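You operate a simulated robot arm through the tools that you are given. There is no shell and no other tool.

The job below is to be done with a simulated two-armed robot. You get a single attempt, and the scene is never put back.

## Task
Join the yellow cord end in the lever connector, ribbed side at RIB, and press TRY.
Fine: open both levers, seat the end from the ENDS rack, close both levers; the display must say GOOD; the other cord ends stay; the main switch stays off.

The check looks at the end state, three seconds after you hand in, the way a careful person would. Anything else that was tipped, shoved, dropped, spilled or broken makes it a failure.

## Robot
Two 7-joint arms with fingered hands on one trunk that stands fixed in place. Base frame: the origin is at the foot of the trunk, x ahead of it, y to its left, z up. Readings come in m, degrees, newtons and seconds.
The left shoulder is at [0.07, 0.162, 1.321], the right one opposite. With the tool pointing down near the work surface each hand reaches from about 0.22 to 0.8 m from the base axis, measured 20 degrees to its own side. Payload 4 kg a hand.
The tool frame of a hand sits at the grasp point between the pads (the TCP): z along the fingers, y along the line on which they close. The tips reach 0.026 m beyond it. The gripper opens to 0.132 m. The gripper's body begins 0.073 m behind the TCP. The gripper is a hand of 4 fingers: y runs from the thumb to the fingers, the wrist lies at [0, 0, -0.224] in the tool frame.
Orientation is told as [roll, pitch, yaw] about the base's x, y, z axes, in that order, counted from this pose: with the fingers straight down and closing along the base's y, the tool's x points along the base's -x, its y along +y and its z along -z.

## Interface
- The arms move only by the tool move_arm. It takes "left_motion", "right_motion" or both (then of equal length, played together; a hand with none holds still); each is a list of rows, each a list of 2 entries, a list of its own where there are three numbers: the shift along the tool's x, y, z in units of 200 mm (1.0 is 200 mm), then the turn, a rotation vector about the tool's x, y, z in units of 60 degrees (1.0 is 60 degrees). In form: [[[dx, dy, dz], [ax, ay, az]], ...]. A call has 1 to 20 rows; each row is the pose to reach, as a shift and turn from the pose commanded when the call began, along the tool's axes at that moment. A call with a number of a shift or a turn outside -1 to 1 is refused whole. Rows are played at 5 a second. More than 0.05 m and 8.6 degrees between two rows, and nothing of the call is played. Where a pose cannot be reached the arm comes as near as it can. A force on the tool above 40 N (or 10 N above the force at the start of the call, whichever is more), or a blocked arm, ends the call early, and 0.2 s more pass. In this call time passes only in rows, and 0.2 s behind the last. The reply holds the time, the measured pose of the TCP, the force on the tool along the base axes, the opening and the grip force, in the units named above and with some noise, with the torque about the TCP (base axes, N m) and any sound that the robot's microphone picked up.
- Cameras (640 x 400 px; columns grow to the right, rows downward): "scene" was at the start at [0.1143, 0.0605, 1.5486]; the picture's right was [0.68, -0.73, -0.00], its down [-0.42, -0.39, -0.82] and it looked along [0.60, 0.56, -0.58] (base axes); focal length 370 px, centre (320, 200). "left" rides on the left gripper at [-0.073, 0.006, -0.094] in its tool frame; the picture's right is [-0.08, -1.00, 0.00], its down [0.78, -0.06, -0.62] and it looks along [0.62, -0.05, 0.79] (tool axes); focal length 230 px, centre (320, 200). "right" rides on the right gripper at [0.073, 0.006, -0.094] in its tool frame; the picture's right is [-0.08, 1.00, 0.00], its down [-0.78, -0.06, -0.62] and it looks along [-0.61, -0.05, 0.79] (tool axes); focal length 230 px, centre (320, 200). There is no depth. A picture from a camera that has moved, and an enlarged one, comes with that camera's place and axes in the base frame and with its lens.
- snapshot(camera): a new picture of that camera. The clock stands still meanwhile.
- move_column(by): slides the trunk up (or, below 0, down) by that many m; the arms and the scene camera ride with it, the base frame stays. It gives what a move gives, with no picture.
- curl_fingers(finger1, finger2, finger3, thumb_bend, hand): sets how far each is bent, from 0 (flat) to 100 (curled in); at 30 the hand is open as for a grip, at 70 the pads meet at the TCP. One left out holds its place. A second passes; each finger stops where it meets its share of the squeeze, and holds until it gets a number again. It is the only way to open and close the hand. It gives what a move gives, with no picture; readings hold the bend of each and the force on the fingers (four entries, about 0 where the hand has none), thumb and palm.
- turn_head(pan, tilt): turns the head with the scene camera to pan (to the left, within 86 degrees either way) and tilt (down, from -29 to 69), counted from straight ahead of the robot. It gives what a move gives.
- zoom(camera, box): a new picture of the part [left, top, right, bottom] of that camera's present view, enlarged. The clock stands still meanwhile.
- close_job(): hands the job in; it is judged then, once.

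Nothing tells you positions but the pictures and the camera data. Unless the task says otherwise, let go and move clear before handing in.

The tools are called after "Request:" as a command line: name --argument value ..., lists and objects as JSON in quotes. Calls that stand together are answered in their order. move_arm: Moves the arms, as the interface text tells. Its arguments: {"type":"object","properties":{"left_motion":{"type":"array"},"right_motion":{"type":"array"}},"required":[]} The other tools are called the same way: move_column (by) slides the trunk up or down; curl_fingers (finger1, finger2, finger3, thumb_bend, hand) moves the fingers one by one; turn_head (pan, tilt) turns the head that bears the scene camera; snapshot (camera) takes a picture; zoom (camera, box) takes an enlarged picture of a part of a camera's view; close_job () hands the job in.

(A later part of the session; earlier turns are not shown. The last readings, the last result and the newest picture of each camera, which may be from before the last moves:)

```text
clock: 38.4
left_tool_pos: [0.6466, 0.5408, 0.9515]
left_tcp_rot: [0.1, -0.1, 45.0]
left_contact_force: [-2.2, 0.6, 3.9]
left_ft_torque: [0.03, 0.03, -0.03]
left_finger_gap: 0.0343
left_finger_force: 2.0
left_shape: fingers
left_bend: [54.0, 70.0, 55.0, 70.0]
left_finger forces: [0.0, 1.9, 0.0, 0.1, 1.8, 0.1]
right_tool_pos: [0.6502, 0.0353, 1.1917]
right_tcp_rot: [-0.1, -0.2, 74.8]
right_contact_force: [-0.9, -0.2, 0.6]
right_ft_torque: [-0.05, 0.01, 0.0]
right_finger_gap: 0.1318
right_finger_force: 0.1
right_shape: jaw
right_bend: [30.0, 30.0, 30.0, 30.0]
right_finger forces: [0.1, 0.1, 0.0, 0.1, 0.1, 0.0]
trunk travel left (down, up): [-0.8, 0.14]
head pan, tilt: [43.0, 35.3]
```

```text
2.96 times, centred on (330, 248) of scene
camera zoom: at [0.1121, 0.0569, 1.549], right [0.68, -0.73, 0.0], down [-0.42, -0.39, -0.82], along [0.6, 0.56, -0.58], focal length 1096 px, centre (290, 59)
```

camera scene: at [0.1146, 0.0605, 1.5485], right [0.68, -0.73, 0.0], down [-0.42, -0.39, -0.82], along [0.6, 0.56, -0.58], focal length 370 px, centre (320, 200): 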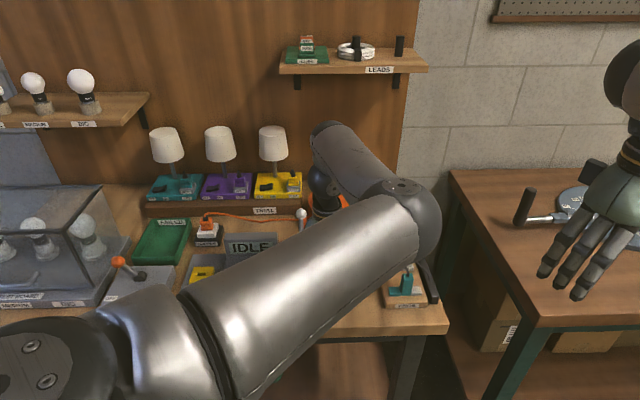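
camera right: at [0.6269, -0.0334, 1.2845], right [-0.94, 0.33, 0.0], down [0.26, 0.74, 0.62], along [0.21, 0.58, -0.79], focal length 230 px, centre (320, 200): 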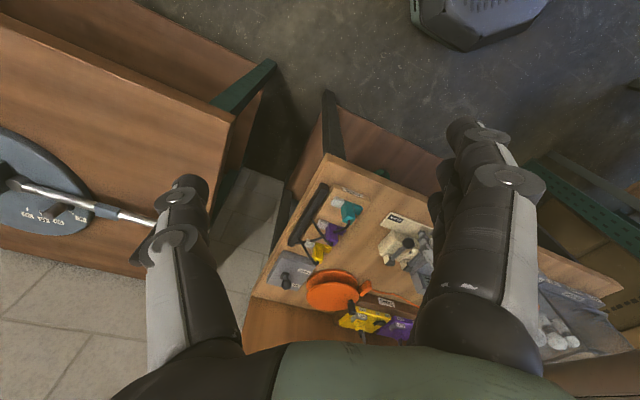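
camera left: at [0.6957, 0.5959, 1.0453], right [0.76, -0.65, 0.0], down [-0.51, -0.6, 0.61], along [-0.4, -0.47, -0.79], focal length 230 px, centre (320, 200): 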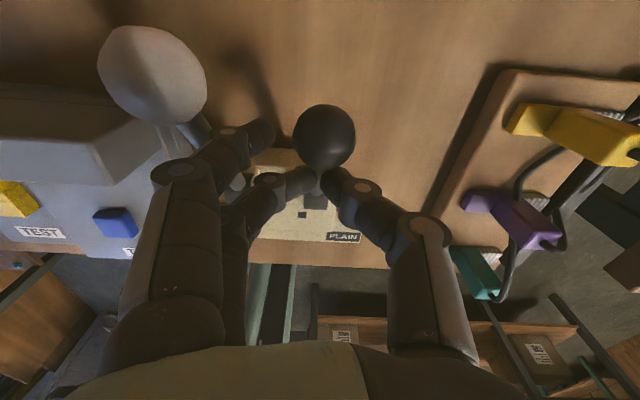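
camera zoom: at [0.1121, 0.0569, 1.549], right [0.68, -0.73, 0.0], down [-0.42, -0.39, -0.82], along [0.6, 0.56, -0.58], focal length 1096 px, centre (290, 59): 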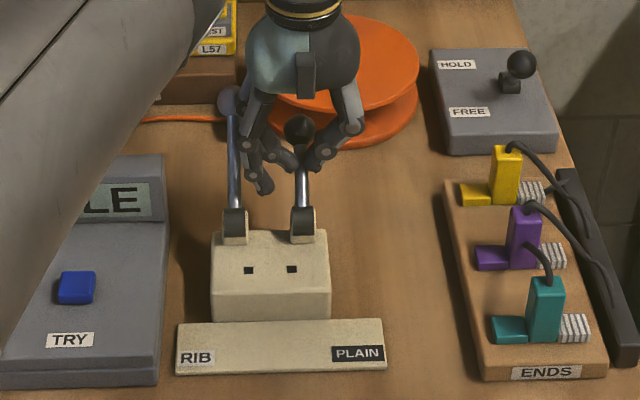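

Both levers now rest at their open stops (about 140°), with the last push meeting a light 4 N resistance. I'll retreat upward and look at the connector's seat.

Request:
move_arm --left_motion '[[[0.06, 0, -0.15], [0, 0, 0]], [[0.1, 0, -0.35], [0, 0, 0]], [[0.1, 0, -0.6], [0, 0, 0]], [[0.1, 0, -0.8], [0, 0, 0]]]'

Request:
zoom --camera "scene" --box '[270, 200, 370, 315]'

Request:
snapshot --camera "left"

Request:
snapshot --camera "scene"

```text
clock: 39.4
left_tool_pos: [0.6335, 0.5272, 1.1087]
left_tcp_rot: [0.1, 0.1, 44.9]
left_contact_force: [-0.1, 0.2, 0.3]
left_ft_torque: [-0.01, 0.01, 0.02]
left_finger_gap: 0.0345
left_finger_force: 0.0
left_shape: fingers
left_bend: [54.0, 70.0, 55.0, 70.0]
left_finger forces: [0.0, 0.1, 0.1, 0.0, 0.0, 0.0]
right_tool_pos: [0.6524, 0.0379, 1.1907]
right_tcp_rot: [0.0, -0.1, 75.1]
right_contact_force: [-0.5, -0.4, 0.7]
right_ft_torque: [0.0, -0.02, 0.03]
right_finger_gap: 0.1319
right_finger_force: 0.2
right_shape: jaw
right_bend: [30.0, 30.0, 30.0, 30.0]
right_finger forces: [0.1, 0.0, 0.0, 0.0, 0.1, 0.0]
trunk travel left (down, up): [-0.8, 0.14]
head pan, tilt: [43.0, 35.3]
```

```text
3.48 times, centred on (320, 258) of scene
camera zoom: at [0.1136, 0.061, 1.5485], right [0.68, -0.73, 0.0], down [-0.42, -0.39, -0.82], along [0.6, 0.56, -0.58], focal length 1286 px, centre (320, 0)
```

zoom: 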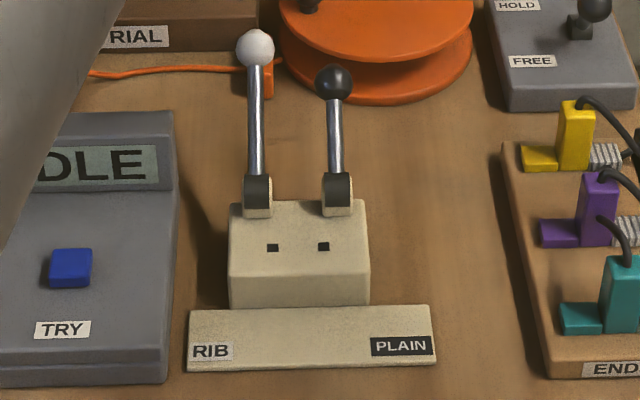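

```text
taken
camera left: at [0.6817, 0.5835, 1.2025], right [0.76, -0.65, 0.0], down [-0.51, -0.6, 0.62], along [-0.4, -0.47, -0.79], focal length 230 px, centre (320, 200)
```

left: 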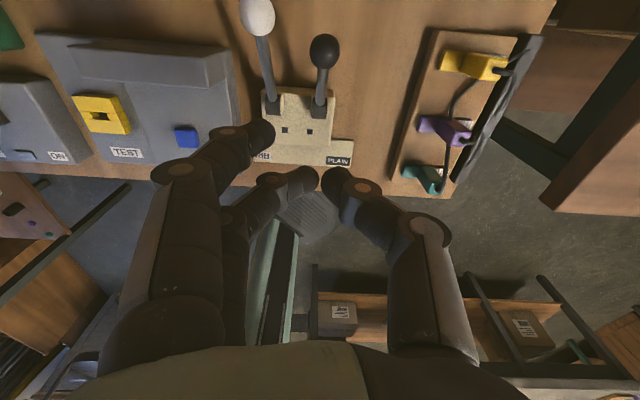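

```text
taken
camera scene: at [0.1136, 0.061, 1.5485], right [0.68, -0.73, 0.0], down [-0.42, -0.39, -0.82], along [0.6, 0.56, -0.58], focal length 370 px, centre (320, 200)
```

scene: 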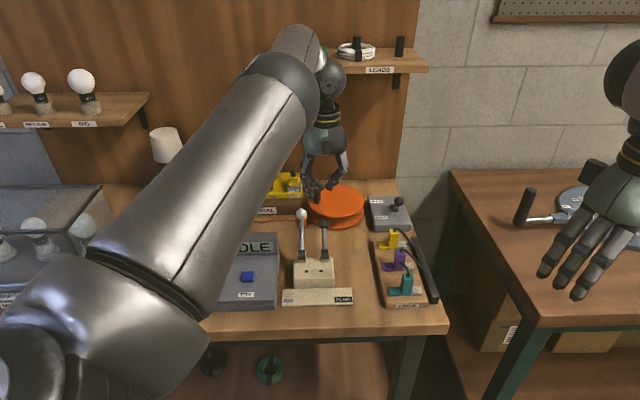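

Both levers are open. The seat is a flat-topped block with two small square holes. I'll zoom in for precise seat and yellow-end positions from this second viewpoint.

Request:
zoom --camera "left" --box '[250, 80, 370, 170]'

Request:
zoom --camera "left" --box '[390, 20, 550, 200]'

Request:
zoom --camera "right" --box '[270, 170, 430, 300]'

Request:
zoom --camera "scene" --box '[365, 215, 445, 265]'

```text
4.44 times, centred on (310, 125) of left
camera zoom: at [0.6817, 0.5835, 1.2025], right [0.76, -0.65, 0.0], down [-0.51, -0.6, 0.62], along [-0.4, -0.47, -0.79], focal length 1022 px, centre (364, 533)
```

zoom: 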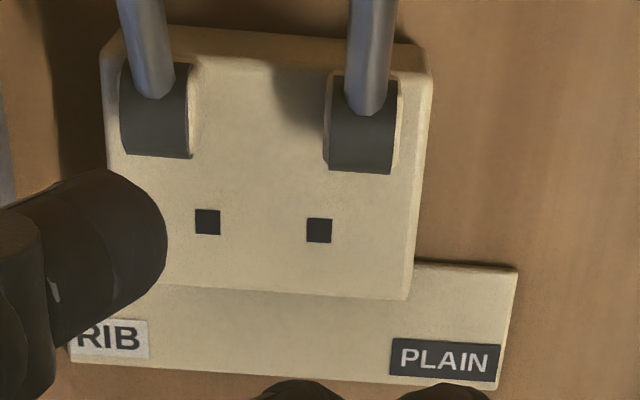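

```text
2.22 times, centred on (470, 110) of left
camera zoom: at [0.6817, 0.5835, 1.2025], right [0.76, -0.65, 0.0], down [-0.51, -0.6, 0.62], along [-0.4, -0.47, -0.79], focal length 511 px, centre (-13, 400)
```

zoom: 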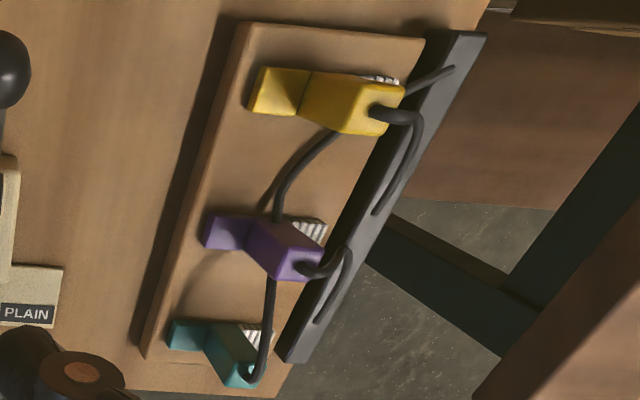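

```text
3.08 times, centred on (350, 235) of right
camera zoom: at [0.6263, -0.0308, 1.2843], right [-0.94, 0.33, 0.0], down [0.26, 0.74, 0.62], along [0.21, 0.58, -0.79], focal length 708 px, centre (228, 92)
```

zoom: 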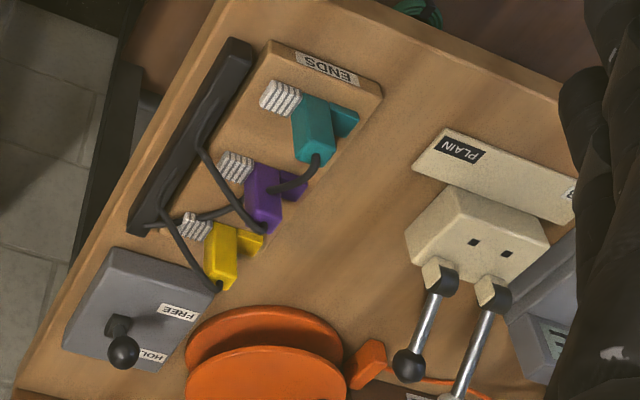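

```text
8.00 times, centred on (405, 240) of scene
camera zoom: at [0.1136, 0.061, 1.5485], right [0.68, -0.73, 0.0], down [-0.42, -0.39, -0.82], along [0.6, 0.56, -0.58], focal length 2959 px, centre (-360, -120)
```

zoom: 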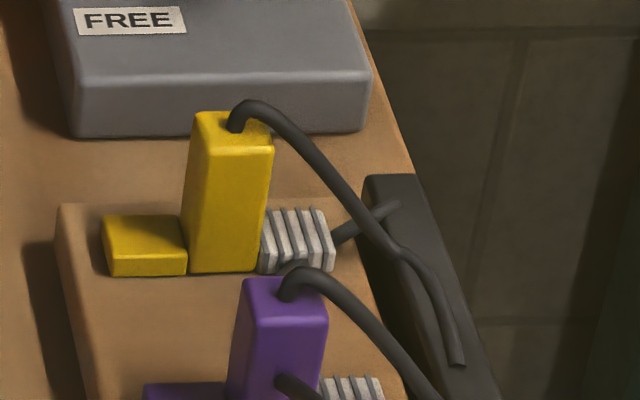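

Seat centre refined to about [0.574, 0.510, 0.876] and the yellow grip top centre to about [0.797, 0.429, 0.918]; the grip is about 25 × 19 × 53 mm. I'll now turn the left hand to yaw −45° (closing front-to-back) and test its reach high above the rack.

Request:
move_arm --left_motion '[[[-0.006, -0.073, 0.008], [0, 0, 0.125]], [[-0.011, -0.146, 0.015], [0, 0, 0.25]], [[-0.017, -0.219, 0.023], [0, 0, 0.375]], [[-0.023, -0.291, 0.03], [0, 0, 0.5]], [[-0.028, -0.364, 0.038], [0, 0, 0.625]], [[-0.034, -0.437, 0.045], [0, 0, 0.75]]]'

Request:
curl_fingers --hand "left" --finger1 60 --finger2 60 --finger3 60 --thumb_bend 60

Request:
snapshot --camera "scene"

```text
clock: 40.8
left_tool_pos: [0.6723, 0.4769, 1.0966]
left_tcp_rot: [0.1, 0.0, -0.3]
left_contact_force: [-0.5, 0.4, 0.4]
left_ft_torque: [0.03, -0.01, 0.01]
left_finger_gap: 0.0345
left_finger_force: 0.1
left_shape: fingers
left_bend: [54.0, 70.0, 55.0, 70.0]
left_finger forces: [0.0, 0.1, 0.0, 0.0, 0.1, 0.0]
left hand out of reach, approached as far as the arm can: row 5, 6
right_tool_pos: [0.6516, 0.0376, 1.1902]
right_tcp_rot: [0.0, -0.1, 75.0]
right_contact_force: [0.5, 0.6, 0.1]
right_ft_torque: [-0.03, 0.04, 0.05]
right_finger_gap: 0.1319
right_finger_force: 0.0
right_shape: jaw
right_bend: [30.0, 30.0, 30.0, 30.0]
right_finger forces: [0.1, 0.0, 0.0, 0.0, 0.0, 0.0]
trunk travel left (down, up): [-0.8, 0.14]
head pan, tilt: [43.0, 35.3]
```

```text
clock: 41.8
left_tool_pos: [0.6722, 0.4769, 1.0972]
left_tcp_rot: [0.0, 0.0, 0.1]
left_contact_force: [-0.2, 0.1, 0.8]
left_ft_torque: [0.03, -0.01, -0.01]
left_finger_gap: 0.0393
left_finger_force: 0.1
left_shape: fingers
left_bend: [60.0, 60.0, 60.0, 60.0]
left_finger forces: [0.0, 0.1, 0.0, 0.0, 0.0, 0.0]
right_tool_pos: [0.6523, 0.0372, 1.191]
right_tcp_rot: [0.0, -0.1, 74.9]
right_contact_force: [-0.1, -0.4, -0.4]
right_ft_torque: [-0.01, 0.01, 0.0]
right_finger_gap: 0.132
right_finger_force: 0.1
right_shape: jaw
right_bend: [30.0, 30.0, 30.0, 30.0]
right_finger forces: [0.1, 0.1, 0.0, 0.0, 0.0, 0.0]
trunk travel left (down, up): [-0.8, 0.14]
head pan, tilt: [43.0, 35.3]
```

```text
taken
camera scene: at [0.1143, 0.0606, 1.5486], right [0.68, -0.73, 0.0], down [-0.42, -0.39, -0.82], along [0.6, 0.56, -0.58], focal length 370 px, centre (320, 200)
```

scene: 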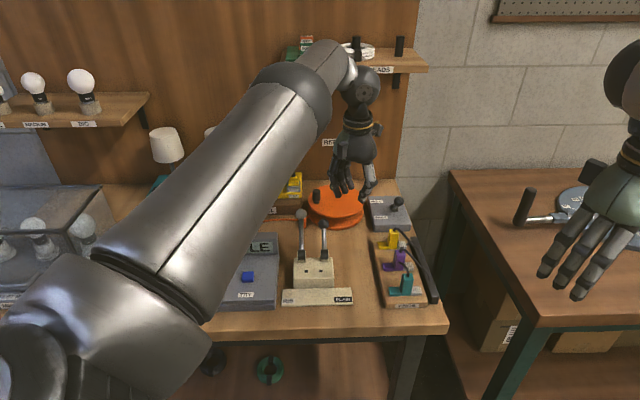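

With the hand vertical, the left arm stops at about 0.68 m from the shoulder at this height, so the yellow end will need a slight forward tilt. First I'll check that the hand can also reach the seat orientation (yaw 135°) above the connector.

Request:
move_arm --left_motion '[[[0.082, 0.028, 0], [0, 0, -0.125]], [[0.163, 0.055, 0], [0, 0, -0.25]], [[0.245, 0.083, 0], [0, 0, -0.375]], [[0.327, 0.11, 0], [0, 0, -0.5]], [[0.408, 0.138, 0], [0, 0, -0.625]], [[0.49, 0.165, 0], [0, 0, -0.75]], [[0.49, 0.165, 0], [0, 0, -0.875]], [[0.49, 0.165, 0], [0, 0, -1.0]]]'

Request:
move_arm --left_motion '[[[0, 0, 0], [0, 0, -0.125]], [[0, 0, 0], [0, 0, -0.25]], [[0, 0, 0], [0, 0, -0.375]], [[0, 0, 0], [0, 0, -0.5]], [[0, 0, 0], [0, 0, -0.625]], [[0, 0, 0], [0, 0, -0.75]], [[0, 0, 0], [0, 0, -0.875]], [[0, 0, 0], [0, 0, -1.0]]]'

```text
clock: 43.6
left_tool_pos: [0.5741, 0.51, 1.0976]
left_tcp_rot: [0.1, 0.0, 60.1]
left_contact_force: [-0.2, -0.6, 0.1]
left_ft_torque: [-0.01, 0.0, -0.01]
left_finger_gap: 0.0395
left_finger_force: 0.0
left_shape: fingers
left_bend: [60.0, 60.0, 60.0, 60.0]
left_finger forces: [0.0, 0.0, 0.1, 0.1, 0.0, 0.0]
right_tool_pos: [0.6531, 0.0376, 1.19]
right_tcp_rot: [-0.1, -0.1, 75.0]
right_contact_force: [0.7, 0.1, -0.5]
right_ft_torque: [-0.04, 0.03, 0.02]
right_finger_gap: 0.1317
right_finger_force: 0.0
right_shape: jaw
right_bend: [30.0, 30.0, 30.0, 30.0]
right_finger forces: [0.0, 0.0, 0.0, 0.1, 0.0, 0.0]
trunk travel left (down, up): [-0.8, 0.14]
head pan, tilt: [43.0, 35.3]
```

```text
clock: 45.4
left_tool_pos: [0.5746, 0.51, 1.0965]
left_tcp_rot: [0.0, 0.1, 120.1]
left_contact_force: [-0.2, 0.5, 0.9]
left_ft_torque: [-0.04, 0.0, 0.03]
left_finger_gap: 0.0394
left_finger_force: 0.0
left_shape: fingers
left_bend: [60.0, 60.0, 60.0, 60.0]
left_finger forces: [0.0, 0.0, 0.0, 0.1, 0.1, 0.0]
right_tool_pos: [0.6513, 0.0379, 1.1919]
right_tcp_rot: [0.1, -0.2, 75.0]
right_contact_force: [0.2, 0.9, -0.1]
right_ft_torque: [0.0, 0.0, -0.01]
right_finger_gap: 0.1317
right_finger_force: 0.1
right_shape: jaw
right_bend: [30.0, 30.0, 30.0, 30.0]
right_finger forces: [0.0, 0.0, 0.0, 0.0, 0.0, 0.0]
trunk travel left (down, up): [-0.8, 0.14]
head pan, tilt: [43.0, 35.3]
```

Request:
move_arm --left_motion '[[[0, 0, 0], [0, 0, -0.125]], [[0, 0, 0], [0, 0, -0.25]]]'

Request:
snapshot --camera "left"

Request:
snapshot --camera "scene"

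```text
clock: 46.0
left_tool_pos: [0.5747, 0.5108, 1.0968]
left_tcp_rot: [0.2, 0.0, 135.0]
left_contact_force: [-0.6, -1.0, 0.3]
left_ft_torque: [-0.02, 0.02, 0.01]
left_finger_gap: 0.0393
left_finger_force: 0.1
left_shape: fingers
left_bend: [60.0, 60.0, 60.0, 60.0]
left_finger forces: [0.1, 0.1, 0.0, 0.0, 0.0, 0.1]
right_tool_pos: [0.6504, 0.0374, 1.1917]
right_tcp_rot: [0.0, -0.1, 75.0]
right_contact_force: [-0.2, -0.3, 0.3]
right_ft_torque: [0.0, 0.03, -0.03]
right_finger_gap: 0.1318
right_finger_force: 0.0
right_shape: jaw
right_bend: [30.0, 30.0, 30.0, 30.0]
right_finger forces: [0.0, 0.0, 0.1, 0.1, 0.0, 0.0]
trunk travel left (down, up): [-0.8, 0.14]
head pan, tilt: [43.0, 35.3]
```

```text
taken
camera left: at [0.5214, 0.5576, 1.191], right [0.65, 0.76, 0.0], down [0.6, -0.51, 0.62], along [0.47, -0.4, -0.79], focal length 230 px, centre (320, 200)
```

left: 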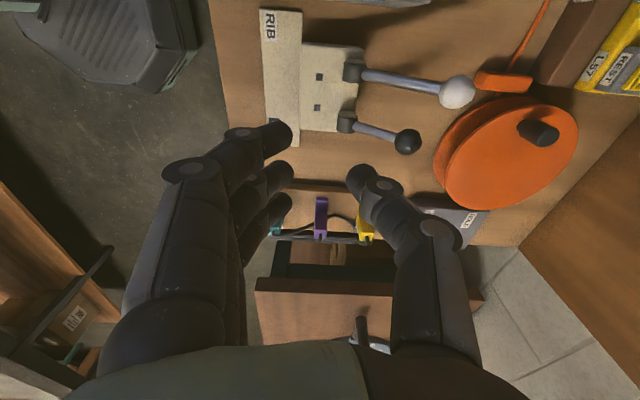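

```text
taken
camera scene: at [0.1143, 0.0605, 1.5486], right [0.68, -0.73, 0.0], down [-0.42, -0.39, -0.82], along [0.6, 0.56, -0.58], focal length 370 px, centre (320, 200)
```

scene: 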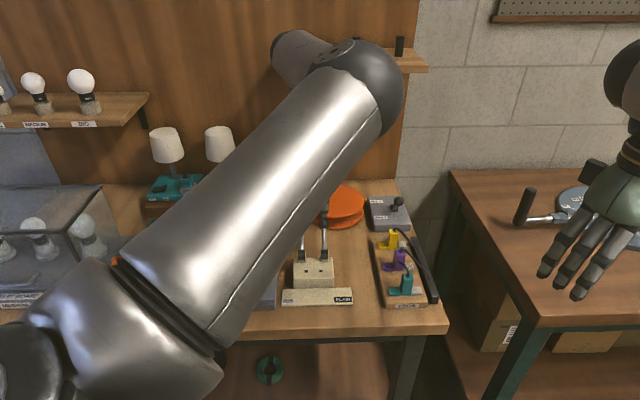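

Yaw 135° works at the seat, and the left camera confirms the seat centre within about 2 mm. For more reach at the rack I'll lower the trunk 6 cm, then swing the hand round towards yaw −45°.

Request:
move_column --by -0.06

Request:
move_arm --left_motion '[[[0.029, 0.006, 0], [0, 0, 0.125]], [[0.058, 0.013, 0], [0, 0, 0.25]], [[0.087, 0.02, 0], [0, 0, 0.375]], [[0.116, 0.026, 0], [0, 0, 0.5]], [[0.144, 0.032, 0], [0, 0, 0.625]], [[0.173, 0.039, 0], [0, 0, 0.75]], [[0.202, 0.045, 0], [0, 0, 0.875]], [[0.231, 0.052, 0], [0, 0, 1.0]]]'

```text
clock: 47.0
left_tool_pos: [0.5756, 0.5113, 1.0374]
left_tcp_rot: [0.0, 0.0, 135.0]
left_contact_force: [-0.4, -0.3, -0.5]
left_ft_torque: [-0.02, 0.01, 0.0]
left_finger_gap: 0.0392
left_finger_force: 0.1
left_shape: fingers
left_bend: [60.0, 60.0, 60.0, 60.0]
left_finger forces: [0.1, 0.1, 0.0, 0.0, 0.0, 0.0]
right_tool_pos: [0.6518, 0.0375, 1.1311]
right_tcp_rot: [0.0, -0.1, 75.0]
right_contact_force: [-0.4, 0.4, -0.2]
right_ft_torque: [0.0, 0.01, 0.0]
right_finger_gap: 0.132
right_finger_force: 0.1
right_shape: jaw
right_bend: [30.0, 30.0, 30.0, 30.0]
right_finger forces: [0.0, 0.0, 0.0, 0.1, 0.1, 0.0]
trunk travel left (down, up): [-0.74, 0.2]
head pan, tilt: [43.0, 35.3]
```

```text
clock: 48.8
left_tool_pos: [0.6008, 0.4679, 1.0379]
left_tcp_rot: [0.0, -0.1, 74.9]
left_contact_force: [0.4, 1.4, 0.4]
left_ft_torque: [0.0, 0.02, 0.01]
left_finger_gap: 0.0392
left_finger_force: 0.1
left_shape: fingers
left_bend: [60.0, 60.0, 60.0, 60.0]
left_finger forces: [0.0, 0.0, 0.0, 0.0, 0.0, 0.0]
right_tool_pos: [0.652, 0.0378, 1.1315]
right_tcp_rot: [0.0, -0.2, 75.0]
right_contact_force: [-0.5, -0.1, -0.5]
right_ft_torque: [0.0, 0.01, 0.03]
right_finger_gap: 0.1316
right_finger_force: 0.0
right_shape: jaw
right_bend: [30.0, 30.0, 30.0, 30.0]
right_finger forces: [0.0, 0.0, 0.0, 0.0, 0.0, 0.0]
trunk travel left (down, up): [-0.74, 0.2]
head pan, tilt: [43.0, 35.3]
```

Request:
move_arm --left_motion '[[[0.007, -0.04, -0.007], [0, 0, 0.125]], [[0.015, -0.08, -0.015], [0, 0, 0.25]], [[0.022, -0.12, -0.022], [0, 0, 0.375]], [[0.03, -0.16, -0.03], [0, 0, 0.5]], [[0.037, -0.2, -0.037], [0, 0, 0.625]], [[0.044, -0.24, -0.045], [0, 0, 0.75]], [[0.052, -0.281, -0.052], [0, 0, 0.875]], [[0.059, -0.321, -0.06], [0, 0, 1.0]]]'

Request:
move_arm --left_motion '[[[0, 0, 0], [0, 0, 0.125]], [[0, 0, 0], [0, 0, 0.25]], [[0, 0, 0], [0, 0, 0.375]], [[0, 0, 0], [0, 0, 0.5]], [[0, 0, 0], [0, 0, 0.625]], [[0, 0, 0], [0, 0, 0.75]], [[0, 0, 0], [0, 0, 0.875]], [[0, 0, 0], [0, 0, 1.0]]]'

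Request:
snapshot --camera "scene"

Request:
snapshot --camera "left"

```text
clock: 50.6
left_tool_pos: [0.6592, 0.4425, 1.0494]
left_tcp_rot: [0.0, 0.0, 14.8]
left_contact_force: [0.1, 0.0, -1.1]
left_ft_torque: [-0.01, 0.01, -0.03]
left_finger_gap: 0.0391
left_finger_force: 0.0
left_shape: fingers
left_bend: [60.0, 60.0, 60.0, 60.0]
left_finger forces: [0.1, 0.0, 0.0, 0.0, 0.1, 0.0]
right_tool_pos: [0.6518, 0.0375, 1.1308]
right_tcp_rot: [0.0, 0.0, 75.0]
right_contact_force: [-0.5, -0.4, 1.1]
right_ft_torque: [0.02, 0.0, 0.0]
right_finger_gap: 0.1318
right_finger_force: 0.1
right_shape: jaw
right_bend: [30.0, 30.0, 30.0, 30.0]
right_finger forces: [0.0, 0.0, 0.0, 0.0, 0.1, 0.1]
trunk travel left (down, up): [-0.74, 0.2]
head pan, tilt: [43.0, 35.3]
```

```text
clock: 52.4
left_tool_pos: [0.6597, 0.4423, 1.0498]
left_tcp_rot: [0.1, -0.1, -45.2]
left_contact_force: [-0.3, -0.1, 0.1]
left_ft_torque: [0.0, -0.02, 0.0]
left_finger_gap: 0.039
left_finger_force: 0.1
left_shape: fingers
left_bend: [60.0, 60.0, 60.0, 60.0]
left_finger forces: [0.0, 0.0, 0.0, 0.0, 0.0, 0.0]
right_tool_pos: [0.6513, 0.0382, 1.1299]
right_tcp_rot: [0.1, -0.1, 75.0]
right_contact_force: [0.3, -0.4, -0.3]
right_ft_torque: [0.02, -0.01, 0.01]
right_finger_gap: 0.1318
right_finger_force: 0.0
right_shape: jaw
right_bend: [30.0, 30.0, 30.0, 30.0]
right_finger forces: [0.0, 0.1, 0.0, 0.0, 0.1, 0.1]
trunk travel left (down, up): [-0.74, 0.2]
head pan, tilt: [43.0, 35.3]
```

```text
taken
camera scene: at [0.1143, 0.0605, 1.4886], right [0.68, -0.73, 0.0], down [-0.42, -0.39, -0.82], along [0.6, 0.56, -0.58], focal length 370 px, centre (320, 200)
```

scene: 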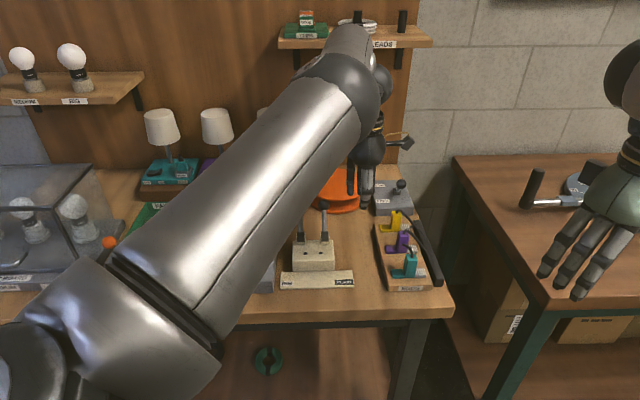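

```text
taken
camera left: at [0.7171, 0.3944, 1.1433], right [-0.65, -0.76, 0.0], down [-0.6, 0.51, 0.62], along [-0.47, 0.4, -0.79], focal length 230 px, centre (320, 200)
```

left: 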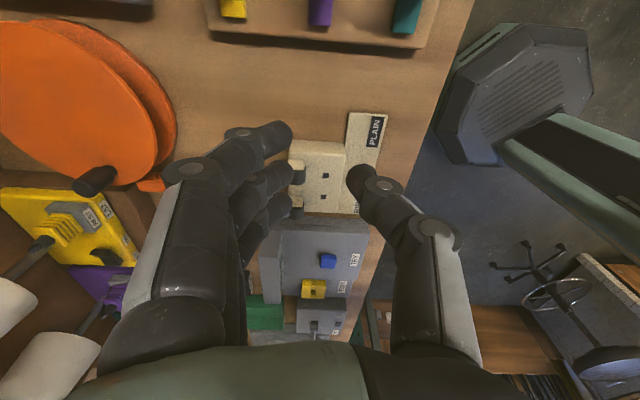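

Yaw −45° is reached. Now I'll tilt the hand 12° forward and move to a hover over the yellow end at about [0.797, 0.429, 1.0].

Request:
move_arm --left_motion '[[[-0.08, 0.063, 0.02], [-0.05, 0, 0]], [[-0.177, 0.145, 0.06], [-0.1, 0, 0]], [[-0.266, 0.219, 0.1], [-0.15, 0, 0]], [[-0.354, 0.292, 0.15], [-0.2, 0, 0]], [[-0.443, 0.365, 0.2], [-0.2, 0, 0]], [[-0.5315, 0.4375, 0.25], [-0.2, 0, 0]]]'

Request:
snapshot --camera "left"

Request:
snapshot --camera "right"

Request:
snapshot --camera "scene"

```text
clock: 53.8
left_tool_pos: [0.7629, 0.4369, 1.0101]
left_tcp_rot: [12.0, 0.1, -45.0]
left_contact_force: [0.8, 0.5, -0.8]
left_ft_torque: [0.05, -0.01, -0.01]
left_finger_gap: 0.0393
left_finger_force: 0.1
left_shape: fingers
left_bend: [60.0, 60.0, 60.0, 60.0]
left_finger forces: [0.0, 0.0, 0.0, 0.0, 0.0, 0.0]
left hand out of reach, approached as far as the arm can: row 5, 6
right_tool_pos: [0.6511, 0.0372, 1.1299]
right_tcp_rot: [0.0, -0.1, 75.0]
right_contact_force: [0.0, -0.4, 0.3]
right_ft_torque: [0.05, -0.03, 0.01]
right_finger_gap: 0.1319
right_finger_force: 0.1
right_shape: jaw
right_bend: [30.0, 30.0, 30.0, 30.0]
right_finger forces: [0.1, 0.0, 0.1, 0.1, 0.0, 0.0]
trunk travel left (down, up): [-0.74, 0.2]
head pan, tilt: [43.0, 35.3]
```

```text
taken
camera left: at [0.8053, 0.3746, 1.1037], right [-0.64, -0.74, -0.21], down [-0.69, 0.42, 0.59], along [-0.35, 0.52, -0.78], focal length 230 px, centre (320, 200)
```

left: 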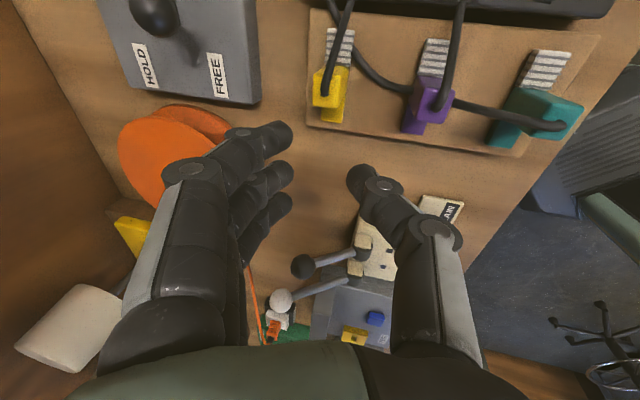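

```text
taken
camera right: at [0.6264, -0.0318, 1.2244], right [-0.94, 0.33, 0.0], down [0.26, 0.74, 0.62], along [0.21, 0.58, -0.79], focal length 230 px, centre (320, 200)
```

right: 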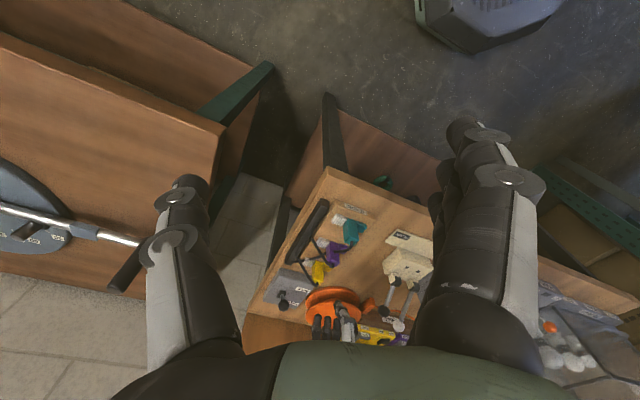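

```text
taken
camera scene: at [0.1138, 0.0598, 1.4887], right [0.68, -0.73, 0.0], down [-0.42, -0.39, -0.82], along [0.6, 0.56, -0.58], focal length 370 px, centre (320, 200)
```

scene: 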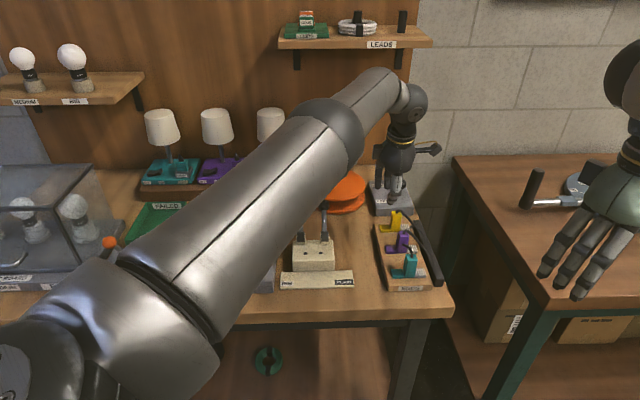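

At 12° tilt the arm stops about 35 mm short of the yellow end. I'll tilt further (to about 22°) and see whether the arm then reaches the hover point.

Request:
move_arm --left_motion '[[[0, 0, 0], [-0.084, 0, 0]], [[0, 0, 0], [-0.167, 0, 0]], [[-0.075, 0.045, 0.01], [-0.167, 0, 0]], [[-0.149, 0.09, 0.019], [-0.167, 0, 0]]]'

Request:
snapshot --camera "left"

```text
clock: 54.8
left_tool_pos: [0.7973, 0.4305, 1.0077]
left_tcp_rot: [21.8, 0.1, -45.0]
left_contact_force: [0.0, 0.8, 0.3]
left_ft_torque: [-0.02, 0.03, 0.0]
left_finger_gap: 0.0392
left_finger_force: 0.0
left_shape: fingers
left_bend: [60.0, 60.0, 60.0, 60.0]
left_finger forces: [0.0, 0.1, 0.0, 0.0, 0.1, 0.0]
right_tool_pos: [0.6517, 0.0387, 1.1301]
right_tcp_rot: [0.0, 0.0, 75.0]
right_contact_force: [-0.5, -0.2, -0.1]
right_ft_torque: [-0.03, 0.0, 0.03]
right_finger_gap: 0.1319
right_finger_force: 0.1
right_shape: jaw
right_bend: [30.0, 30.0, 30.0, 30.0]
right_finger forces: [0.1, 0.0, 0.0, 0.1, 0.0, 0.0]
trunk travel left (down, up): [-0.74, 0.2]
head pan, tilt: [43.0, 35.3]
```

```text
taken
camera left: at [0.8293, 0.3579, 1.0981], right [-0.6, -0.71, -0.37], down [-0.76, 0.35, 0.55], along [-0.26, 0.61, -0.75], focal length 230 px, centre (320, 200)
```

left: 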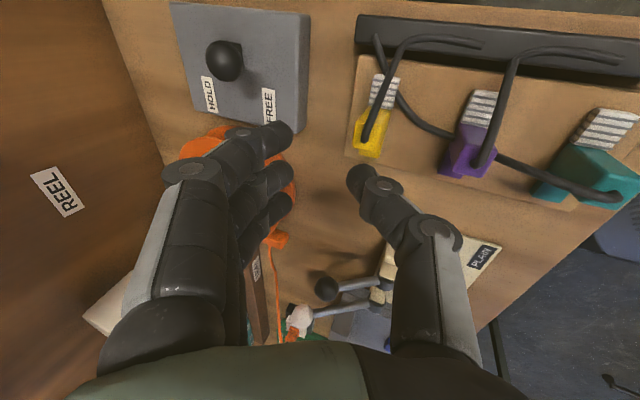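

The hand now reaches directly above the yellow end with a 22° forward tilt. I'll zoom in with the left camera to check alignment before going down.

Request:
zoom --camera "left" --box '[320, 60, 440, 180]'

Request:
zoom --camera "right" --box '[270, 190, 380, 350]'

Request:
zoom --camera "scene" --box '[350, 120, 460, 300]'

```text
3.33 times, centred on (380, 120) of left
camera zoom: at [0.8293, 0.3579, 1.0981], right [-0.6, -0.71, -0.37], down [-0.76, 0.35, 0.55], along [-0.26, 0.61, -0.75], focal length 767 px, centre (120, 467)
```

zoom: 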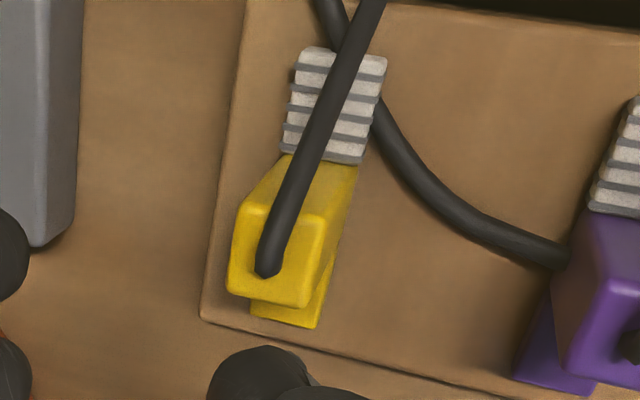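

```text
2.50 times, centred on (325, 270) of right
camera zoom: at [0.6273, -0.0295, 1.2238], right [-0.94, 0.33, 0.0], down [0.26, 0.74, 0.62], along [0.21, 0.58, -0.79], focal length 575 px, centre (308, 25)
```

zoom: 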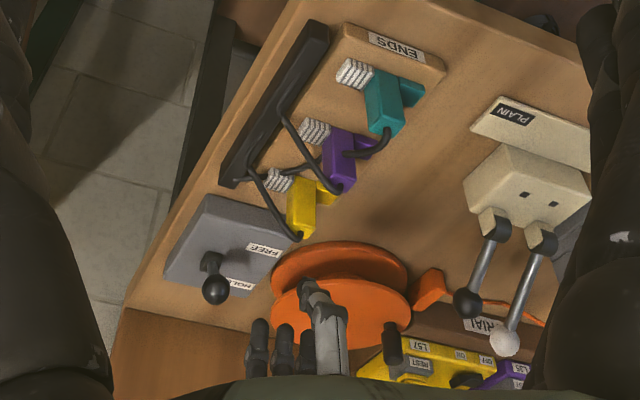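

```text
2.22 times, centred on (405, 210) of scene
camera zoom: at [0.1149, 0.0623, 1.4885], right [0.68, -0.73, 0.0], down [-0.42, -0.4, -0.82], along [0.6, 0.56, -0.58], focal length 822 px, centre (131, 178)
```

zoom: 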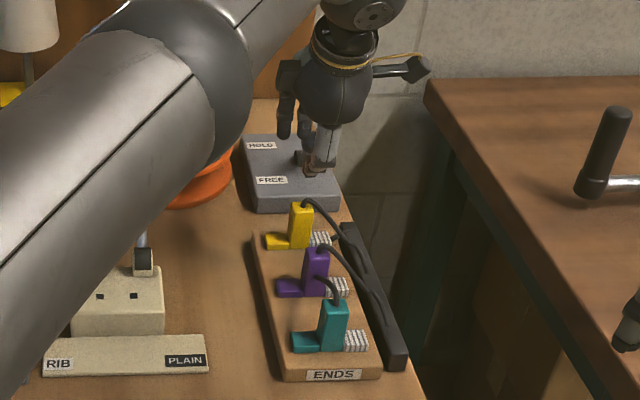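

Very clear view: the grip's top is 4 mm nearer and 3 mm to the right of my grasp point, and the cords are clear of where the thumb goes. I'll shift for the tilt, open slightly, and use the trunk for the first 50 mm down.

Request:
curl_fingers --hand "left" --finger1 56 --finger2 56 --finger3 56 --thumb_bend 56

Request:
move_arm --left_motion '[[[-0.0145, -0.0455, -0.018], [0, 0, 0]]]'

Request:
move_column --by -0.05

Request:
snapshot --camera "left"

Request:
zoom --camera "right" --box '[240, 150, 400, 350]'

```text
clock: 55.8
left_tool_pos: [0.796, 0.4289, 1.0093]
left_tcp_rot: [22.0, 0.0, -45.0]
left_contact_force: [-0.1, -1.0, 0.3]
left_ft_torque: [-0.02, 0.01, 0.01]
left_finger_gap: 0.0507
left_finger_force: 0.1
left_shape: fingers
left_bend: [56.0, 56.0, 56.0, 56.0]
left_finger forces: [0.0, 0.0, 0.0, 0.0, 0.1, 0.0]
right_tool_pos: [0.6513, 0.0368, 1.1308]
right_tcp_rot: [0.0, 0.0, 75.1]
right_contact_force: [-0.3, -0.2, 0.0]
right_ft_torque: [-0.02, 0.03, -0.05]
right_finger_gap: 0.1319
right_finger_force: 0.0
right_shape: jaw
right_bend: [30.0, 30.0, 30.0, 30.0]
right_finger forces: [0.0, 0.1, 0.0, 0.0, 0.0, 0.1]
trunk travel left (down, up): [-0.74, 0.2]
head pan, tilt: [43.0, 35.3]
```

```text
clock: 56.2
left_tool_pos: [0.7915, 0.4198, 1.0105]
left_tcp_rot: [22.0, 0.2, -45.0]
left_contact_force: [-0.2, -0.4, 0.6]
left_ft_torque: [-0.04, -0.01, 0.02]
left_finger_gap: 0.0508
left_finger_force: 0.1
left_shape: fingers
left_bend: [56.0, 56.0, 56.0, 56.0]
left_finger forces: [0.1, 0.1, 0.0, 0.1, 0.1, 0.0]
right_tool_pos: [0.6513, 0.0362, 1.1315]
right_tcp_rot: [0.0, -0.1, 74.9]
right_contact_force: [-0.6, 0.6, -0.1]
right_ft_torque: [-0.02, 0.0, 0.02]
right_finger_gap: 0.1319
right_finger_force: 0.0
right_shape: jaw
right_bend: [30.0, 30.0, 30.0, 30.0]
right_finger forces: [0.0, 0.0, 0.1, 0.1, 0.0, 0.1]
trunk travel left (down, up): [-0.74, 0.2]
head pan, tilt: [43.0, 35.3]
```

```text
clock: 57.1
left_tool_pos: [0.7918, 0.4203, 0.9615]
left_tcp_rot: [22.0, 0.0, -45.0]
left_contact_force: [0.3, -0.3, 0.8]
left_ft_torque: [-0.02, 0.01, -0.01]
left_finger_gap: 0.0508
left_finger_force: 0.1
left_shape: fingers
left_bend: [56.0, 56.0, 56.0, 56.0]
left_finger forces: [0.0, 0.0, 0.0, 0.0, 0.0, 0.0]
right_tool_pos: [0.6516, 0.0376, 1.0809]
right_tcp_rot: [0.1, -0.1, 75.1]
right_contact_force: [0.0, -0.5, -0.1]
right_ft_torque: [0.01, 0.03, -0.01]
right_finger_gap: 0.1316
right_finger_force: 0.0
right_shape: jaw
right_bend: [30.0, 30.0, 30.0, 30.0]
right_finger forces: [0.1, 0.1, 0.0, 0.0, 0.0, 0.0]
trunk travel left (down, up): [-0.69, 0.25]
head pan, tilt: [43.0, 35.3]
```

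```text
taken
camera left: at [0.8238, 0.3467, 1.0496], right [-0.6, -0.71, -0.37], down [-0.76, 0.35, 0.55], along [-0.26, 0.61, -0.75], focal length 230 px, centre (320, 200)
```

left: 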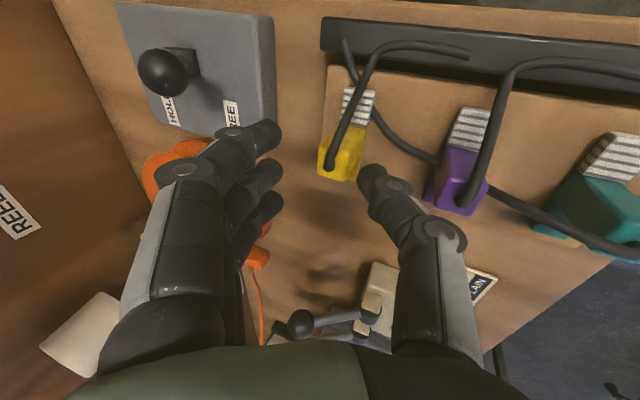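

```text
2.00 times, centred on (320, 250) of right
camera zoom: at [0.6265, -0.0314, 1.1743], right [-0.94, 0.33, 0.0], down [0.26, 0.74, 0.62], along [0.21, 0.58, -0.79], focal length 460 px, centre (320, 100)
```

zoom: 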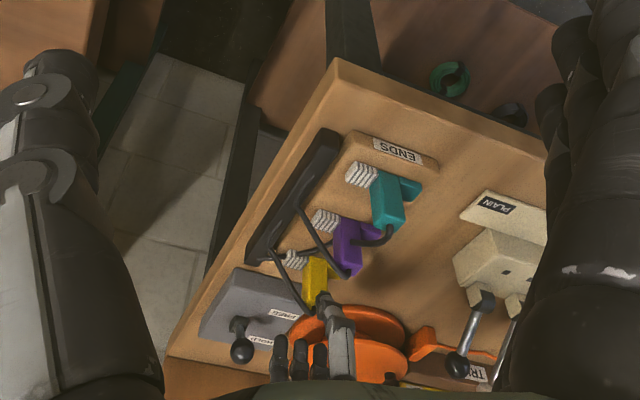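

Request:
zoom --camera "left" --box '[220, 80, 420, 260]'

```text
2.22 times, centred on (320, 170) of left
camera zoom: at [0.8238, 0.3467, 1.0496], right [-0.6, -0.71, -0.37], down [-0.76, 0.35, 0.55], along [-0.26, 0.61, -0.75], focal length 511 px, centre (320, 267)
```

zoom: 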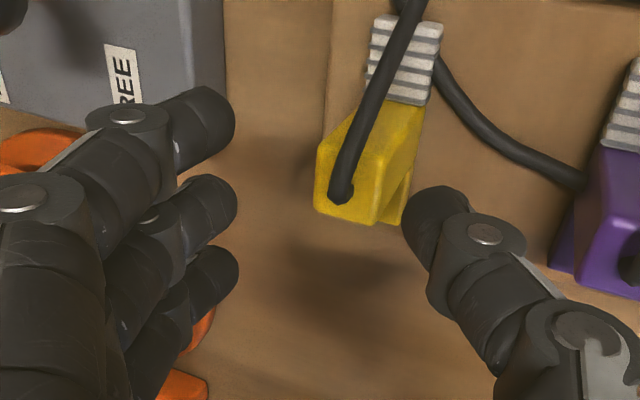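

Request:
move_column --by -0.028

Request:
zoom --camera "left" --box '[220, 80, 420, 260]'

```text
clock: 57.9
left_tool_pos: [0.7921, 0.4198, 0.9322]
left_tcp_rot: [22.0, 0.0, -44.9]
left_contact_force: [0.6, 0.9, 0.3]
left_ft_torque: [-0.03, 0.0, -0.04]
left_finger_gap: 0.0508
left_finger_force: 0.1
left_shape: fingers
left_bend: [56.0, 56.0, 56.0, 56.0]
left_finger forces: [0.0, 0.0, 0.0, 0.0, 0.1, 0.0]
right_tool_pos: [0.6514, 0.0381, 1.0531]
right_tcp_rot: [-0.1, -0.1, 75.0]
right_contact_force: [0.2, -0.4, -0.6]
right_ft_torque: [-0.01, 0.01, 0.0]
right_finger_gap: 0.1319
right_finger_force: 0.1
right_shape: jaw
right_bend: [30.0, 30.0, 30.0, 30.0]
right_finger forces: [0.0, 0.0, 0.0, 0.1, 0.0, 0.0]
trunk travel left (down, up): [-0.662, 0.278]
head pan, tilt: [43.0, 35.3]
```

```text
2.22 times, centred on (320, 170) of left
camera zoom: at [0.8237, 0.3467, 1.0217], right [-0.6, -0.71, -0.37], down [-0.76, 0.35, 0.55], along [-0.26, 0.61, -0.75], focal length 511 px, centre (320, 267)
```

zoom: 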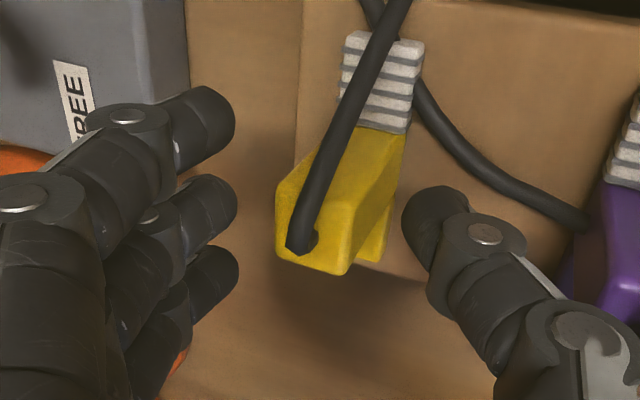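

Request:
move_column --by -0.016

Request:
zoom --camera "left" --box '[220, 80, 420, 260]'

```text
clock: 58.5
left_tool_pos: [0.7924, 0.4205, 0.9171]
left_tcp_rot: [22.1, 0.0, -45.0]
left_contact_force: [4.9, 2.3, 3.0]
left_ft_torque: [-0.15, 0.17, 0.09]
left_finger_gap: 0.0487
left_finger_force: 3.4
left_shape: fingers
left_bend: [56.0, 56.0, 56.0, 56.0]
left_finger forces: [0.0, 0.0, 0.0, 0.1, 6.3, 0.0]
right_tool_pos: [0.6518, 0.0385, 1.0379]
right_tcp_rot: [0.0, -0.1, 74.9]
right_contact_force: [-0.5, 0.5, -0.4]
right_ft_torque: [0.0, -0.02, 0.0]
right_finger_gap: 0.1317
right_finger_force: 0.1
right_shape: jaw
right_bend: [30.0, 30.0, 30.0, 30.0]
right_finger forces: [0.1, 0.0, 0.0, 0.0, 0.0, 0.0]
trunk travel left (down, up): [-0.646, 0.294]
head pan, tilt: [43.0, 35.3]
```

```text
2.22 times, centred on (320, 170) of left
camera zoom: at [0.8245, 0.3473, 1.006], right [-0.6, -0.71, -0.37], down [-0.76, 0.35, 0.55], along [-0.26, 0.61, -0.75], focal length 511 px, centre (320, 267)
```

zoom: 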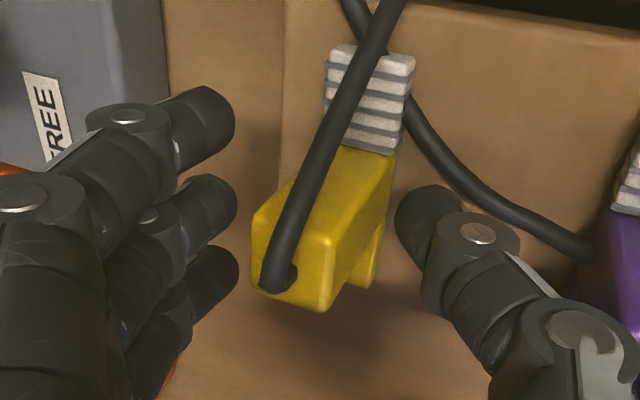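

The thumb registers a 6 N contact, so something is touching it. I'll look before doing anything more.

Request:
zoom --camera "left" --box '[330, 60, 490, 200]'

Request:
zoom --camera "right" --box '[270, 190, 370, 290]'

Request:
zoom --camera "scene" --box '[360, 120, 460, 240]'

```text
2.86 times, centred on (410, 130) of left
camera zoom: at [0.8245, 0.3473, 1.006], right [-0.6, -0.71, -0.37], down [-0.76, 0.35, 0.55], along [-0.26, 0.61, -0.75], focal length 657 px, centre (63, 400)
```

zoom: 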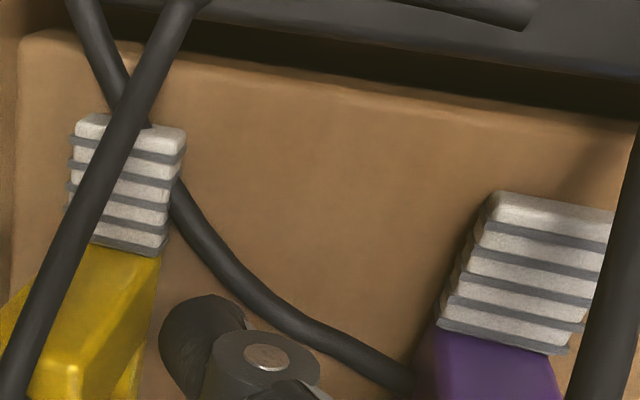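

```text
4.00 times, centred on (320, 240) of right
camera zoom: at [0.6269, -0.0312, 1.1302], right [-0.94, 0.33, 0.0], down [0.26, 0.74, 0.62], along [0.21, 0.58, -0.79], focal length 920 px, centre (320, 40)
```

zoom: 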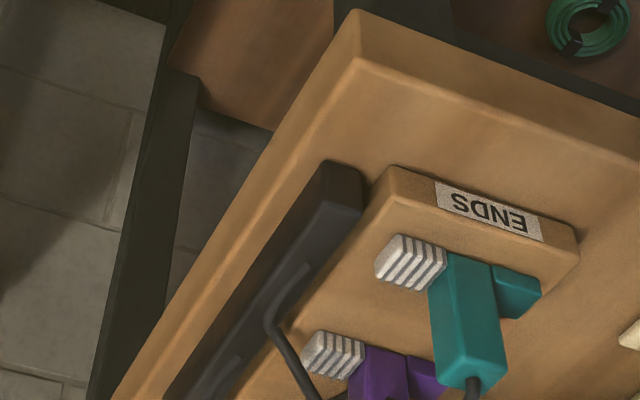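

```text
3.33 times, centred on (410, 180) of scene
camera zoom: at [0.1143, 0.0606, 1.3946], right [0.68, -0.73, 0.0], down [-0.42, -0.39, -0.82], along [0.6, 0.56, -0.58], focal length 1233 px, centre (20, 267)
```

zoom: 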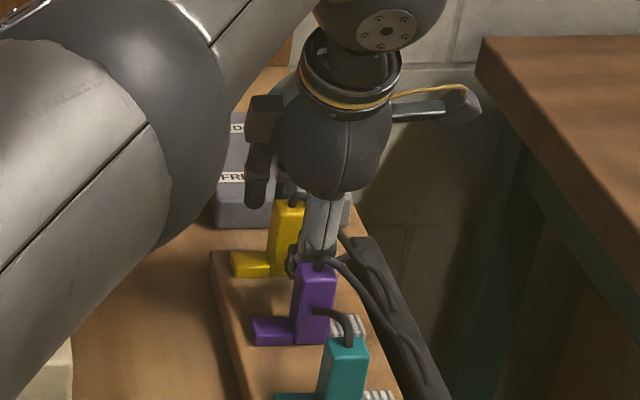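

The thumb tip is just brushing the teal cord lying on the rack. I'll lift 5 mm to free it and then close on the yellow grip.

Request:
move_column --by 0.006

Request:
curl_fingers --hand "left" --finger1 60 --finger2 61 --finger3 60 --thumb_bend 60

Request:
zoom --camera "left" --box '[220, 80, 420, 260]'

```text
clock: 59.0
left_tool_pos: [0.7912, 0.42, 0.9227]
left_tcp_rot: [22.0, -0.1, -45.0]
left_contact_force: [-0.3, -0.3, 0.8]
left_ft_torque: [-0.02, 0.02, 0.01]
left_finger_gap: 0.0506
left_finger_force: 0.1
left_shape: fingers
left_bend: [56.0, 56.0, 56.0, 56.0]
left_finger forces: [0.1, 0.1, 0.1, 0.0, 0.0, 0.0]
right_tool_pos: [0.6509, 0.0373, 1.0434]
right_tcp_rot: [-0.1, -0.1, 75.1]
right_contact_force: [0.3, -0.1, 0.6]
right_ft_torque: [0.01, 0.03, 0.02]
right_finger_gap: 0.1322
right_finger_force: 0.2
right_shape: jaw
right_bend: [30.0, 30.0, 30.0, 30.0]
right_finger forces: [0.0, 0.1, 0.0, 0.0, 0.0, 0.0]
trunk travel left (down, up): [-0.652, 0.288]
head pan, tilt: [43.0, 35.3]
```

```text
clock: 60.0
left_tool_pos: [0.7922, 0.4198, 0.9222]
left_tcp_rot: [22.0, 0.0, -45.0]
left_contact_force: [-0.4, 0.6, 0.1]
left_ft_torque: [-0.02, -0.01, -0.01]
left_finger_gap: 0.04
left_finger_force: 0.0
left_shape: fingers
left_bend: [60.0, 61.0, 60.0, 60.0]
left_finger forces: [0.1, 0.1, 0.1, 0.1, 0.1, 0.0]
right_tool_pos: [0.6515, 0.0379, 1.0436]
right_tcp_rot: [0.1, -0.1, 75.1]
right_contact_force: [-0.5, 0.3, 0.0]
right_ft_torque: [0.03, 0.0, 0.0]
right_finger_gap: 0.1318
right_finger_force: 0.0
right_shape: jaw
right_bend: [30.0, 30.0, 30.0, 30.0]
right_finger forces: [0.0, 0.0, 0.0, 0.0, 0.0, 0.1]
trunk travel left (down, up): [-0.652, 0.288]
head pan, tilt: [43.0, 35.3]
```

```text
2.22 times, centred on (320, 170) of left
camera zoom: at [0.8241, 0.3468, 1.0114], right [-0.6, -0.71, -0.37], down [-0.76, 0.35, 0.55], along [-0.26, 0.61, -0.75], focal length 511 px, centre (320, 267)
```

zoom: 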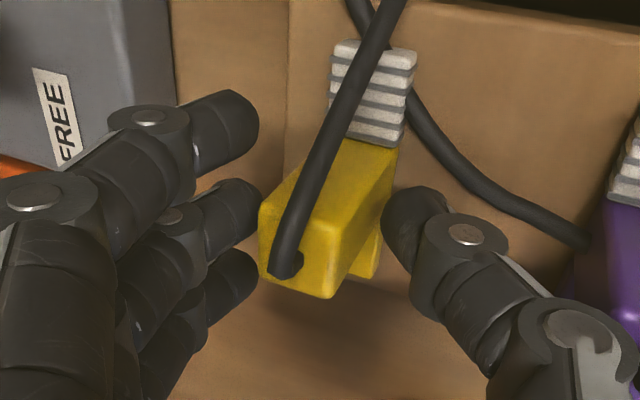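

The thumb and middle finger straddle the yellow grip and the contact is gone. I'll close the thumb, middle finger and finger 3 on it, leaving finger 1 away from the cord.

Request:
curl_fingers --hand "left" --finger2 74 --finger3 72 --thumb_bend 74

Request:
zoom --camera "left" --box '[220, 80, 420, 260]'

```text
clock: 61.0
left_tool_pos: [0.7916, 0.4187, 0.921]
left_tcp_rot: [21.9, 0.0, -45.0]
left_contact_force: [-3.0, -2.9, -1.5]
left_ft_torque: [-0.09, 0.12, 0.0]
left_finger_gap: 0.0328
left_finger_force: 10.9
left_shape: fingers
left_bend: [60.0, 66.0, 72.0, 68.0]
left_finger forces: [0.0, 8.4, 0.0, 0.0, 12.3, 0.0]
right_tool_pos: [0.6507, 0.0378, 1.0426]
right_tcp_rot: [0.0, -0.2, 75.0]
right_contact_force: [0.0, -0.7, 0.1]
right_ft_torque: [0.0, -0.01, -0.02]
right_finger_gap: 0.1318
right_finger_force: 0.0
right_shape: jaw
right_bend: [30.0, 30.0, 30.0, 30.0]
right_finger forces: [0.1, 0.0, 0.0, 0.1, 0.0, 0.0]
trunk travel left (down, up): [-0.652, 0.288]
head pan, tilt: [43.0, 35.3]
```

```text
2.22 times, centred on (320, 170) of left
camera zoom: at [0.824, 0.3466, 1.011], right [-0.6, -0.71, -0.37], down [-0.76, 0.35, 0.55], along [-0.26, 0.61, -0.75], focal length 511 px, centre (320, 267)
```

zoom: 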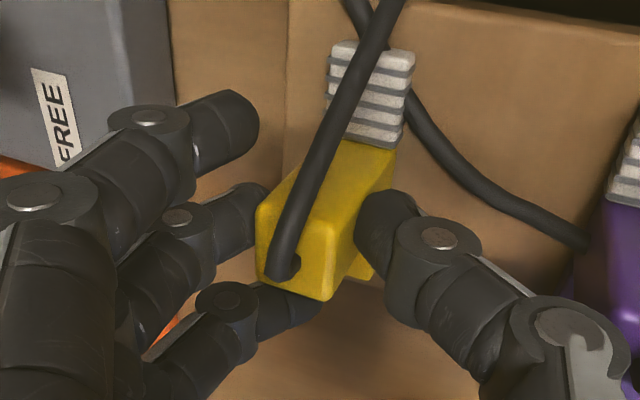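

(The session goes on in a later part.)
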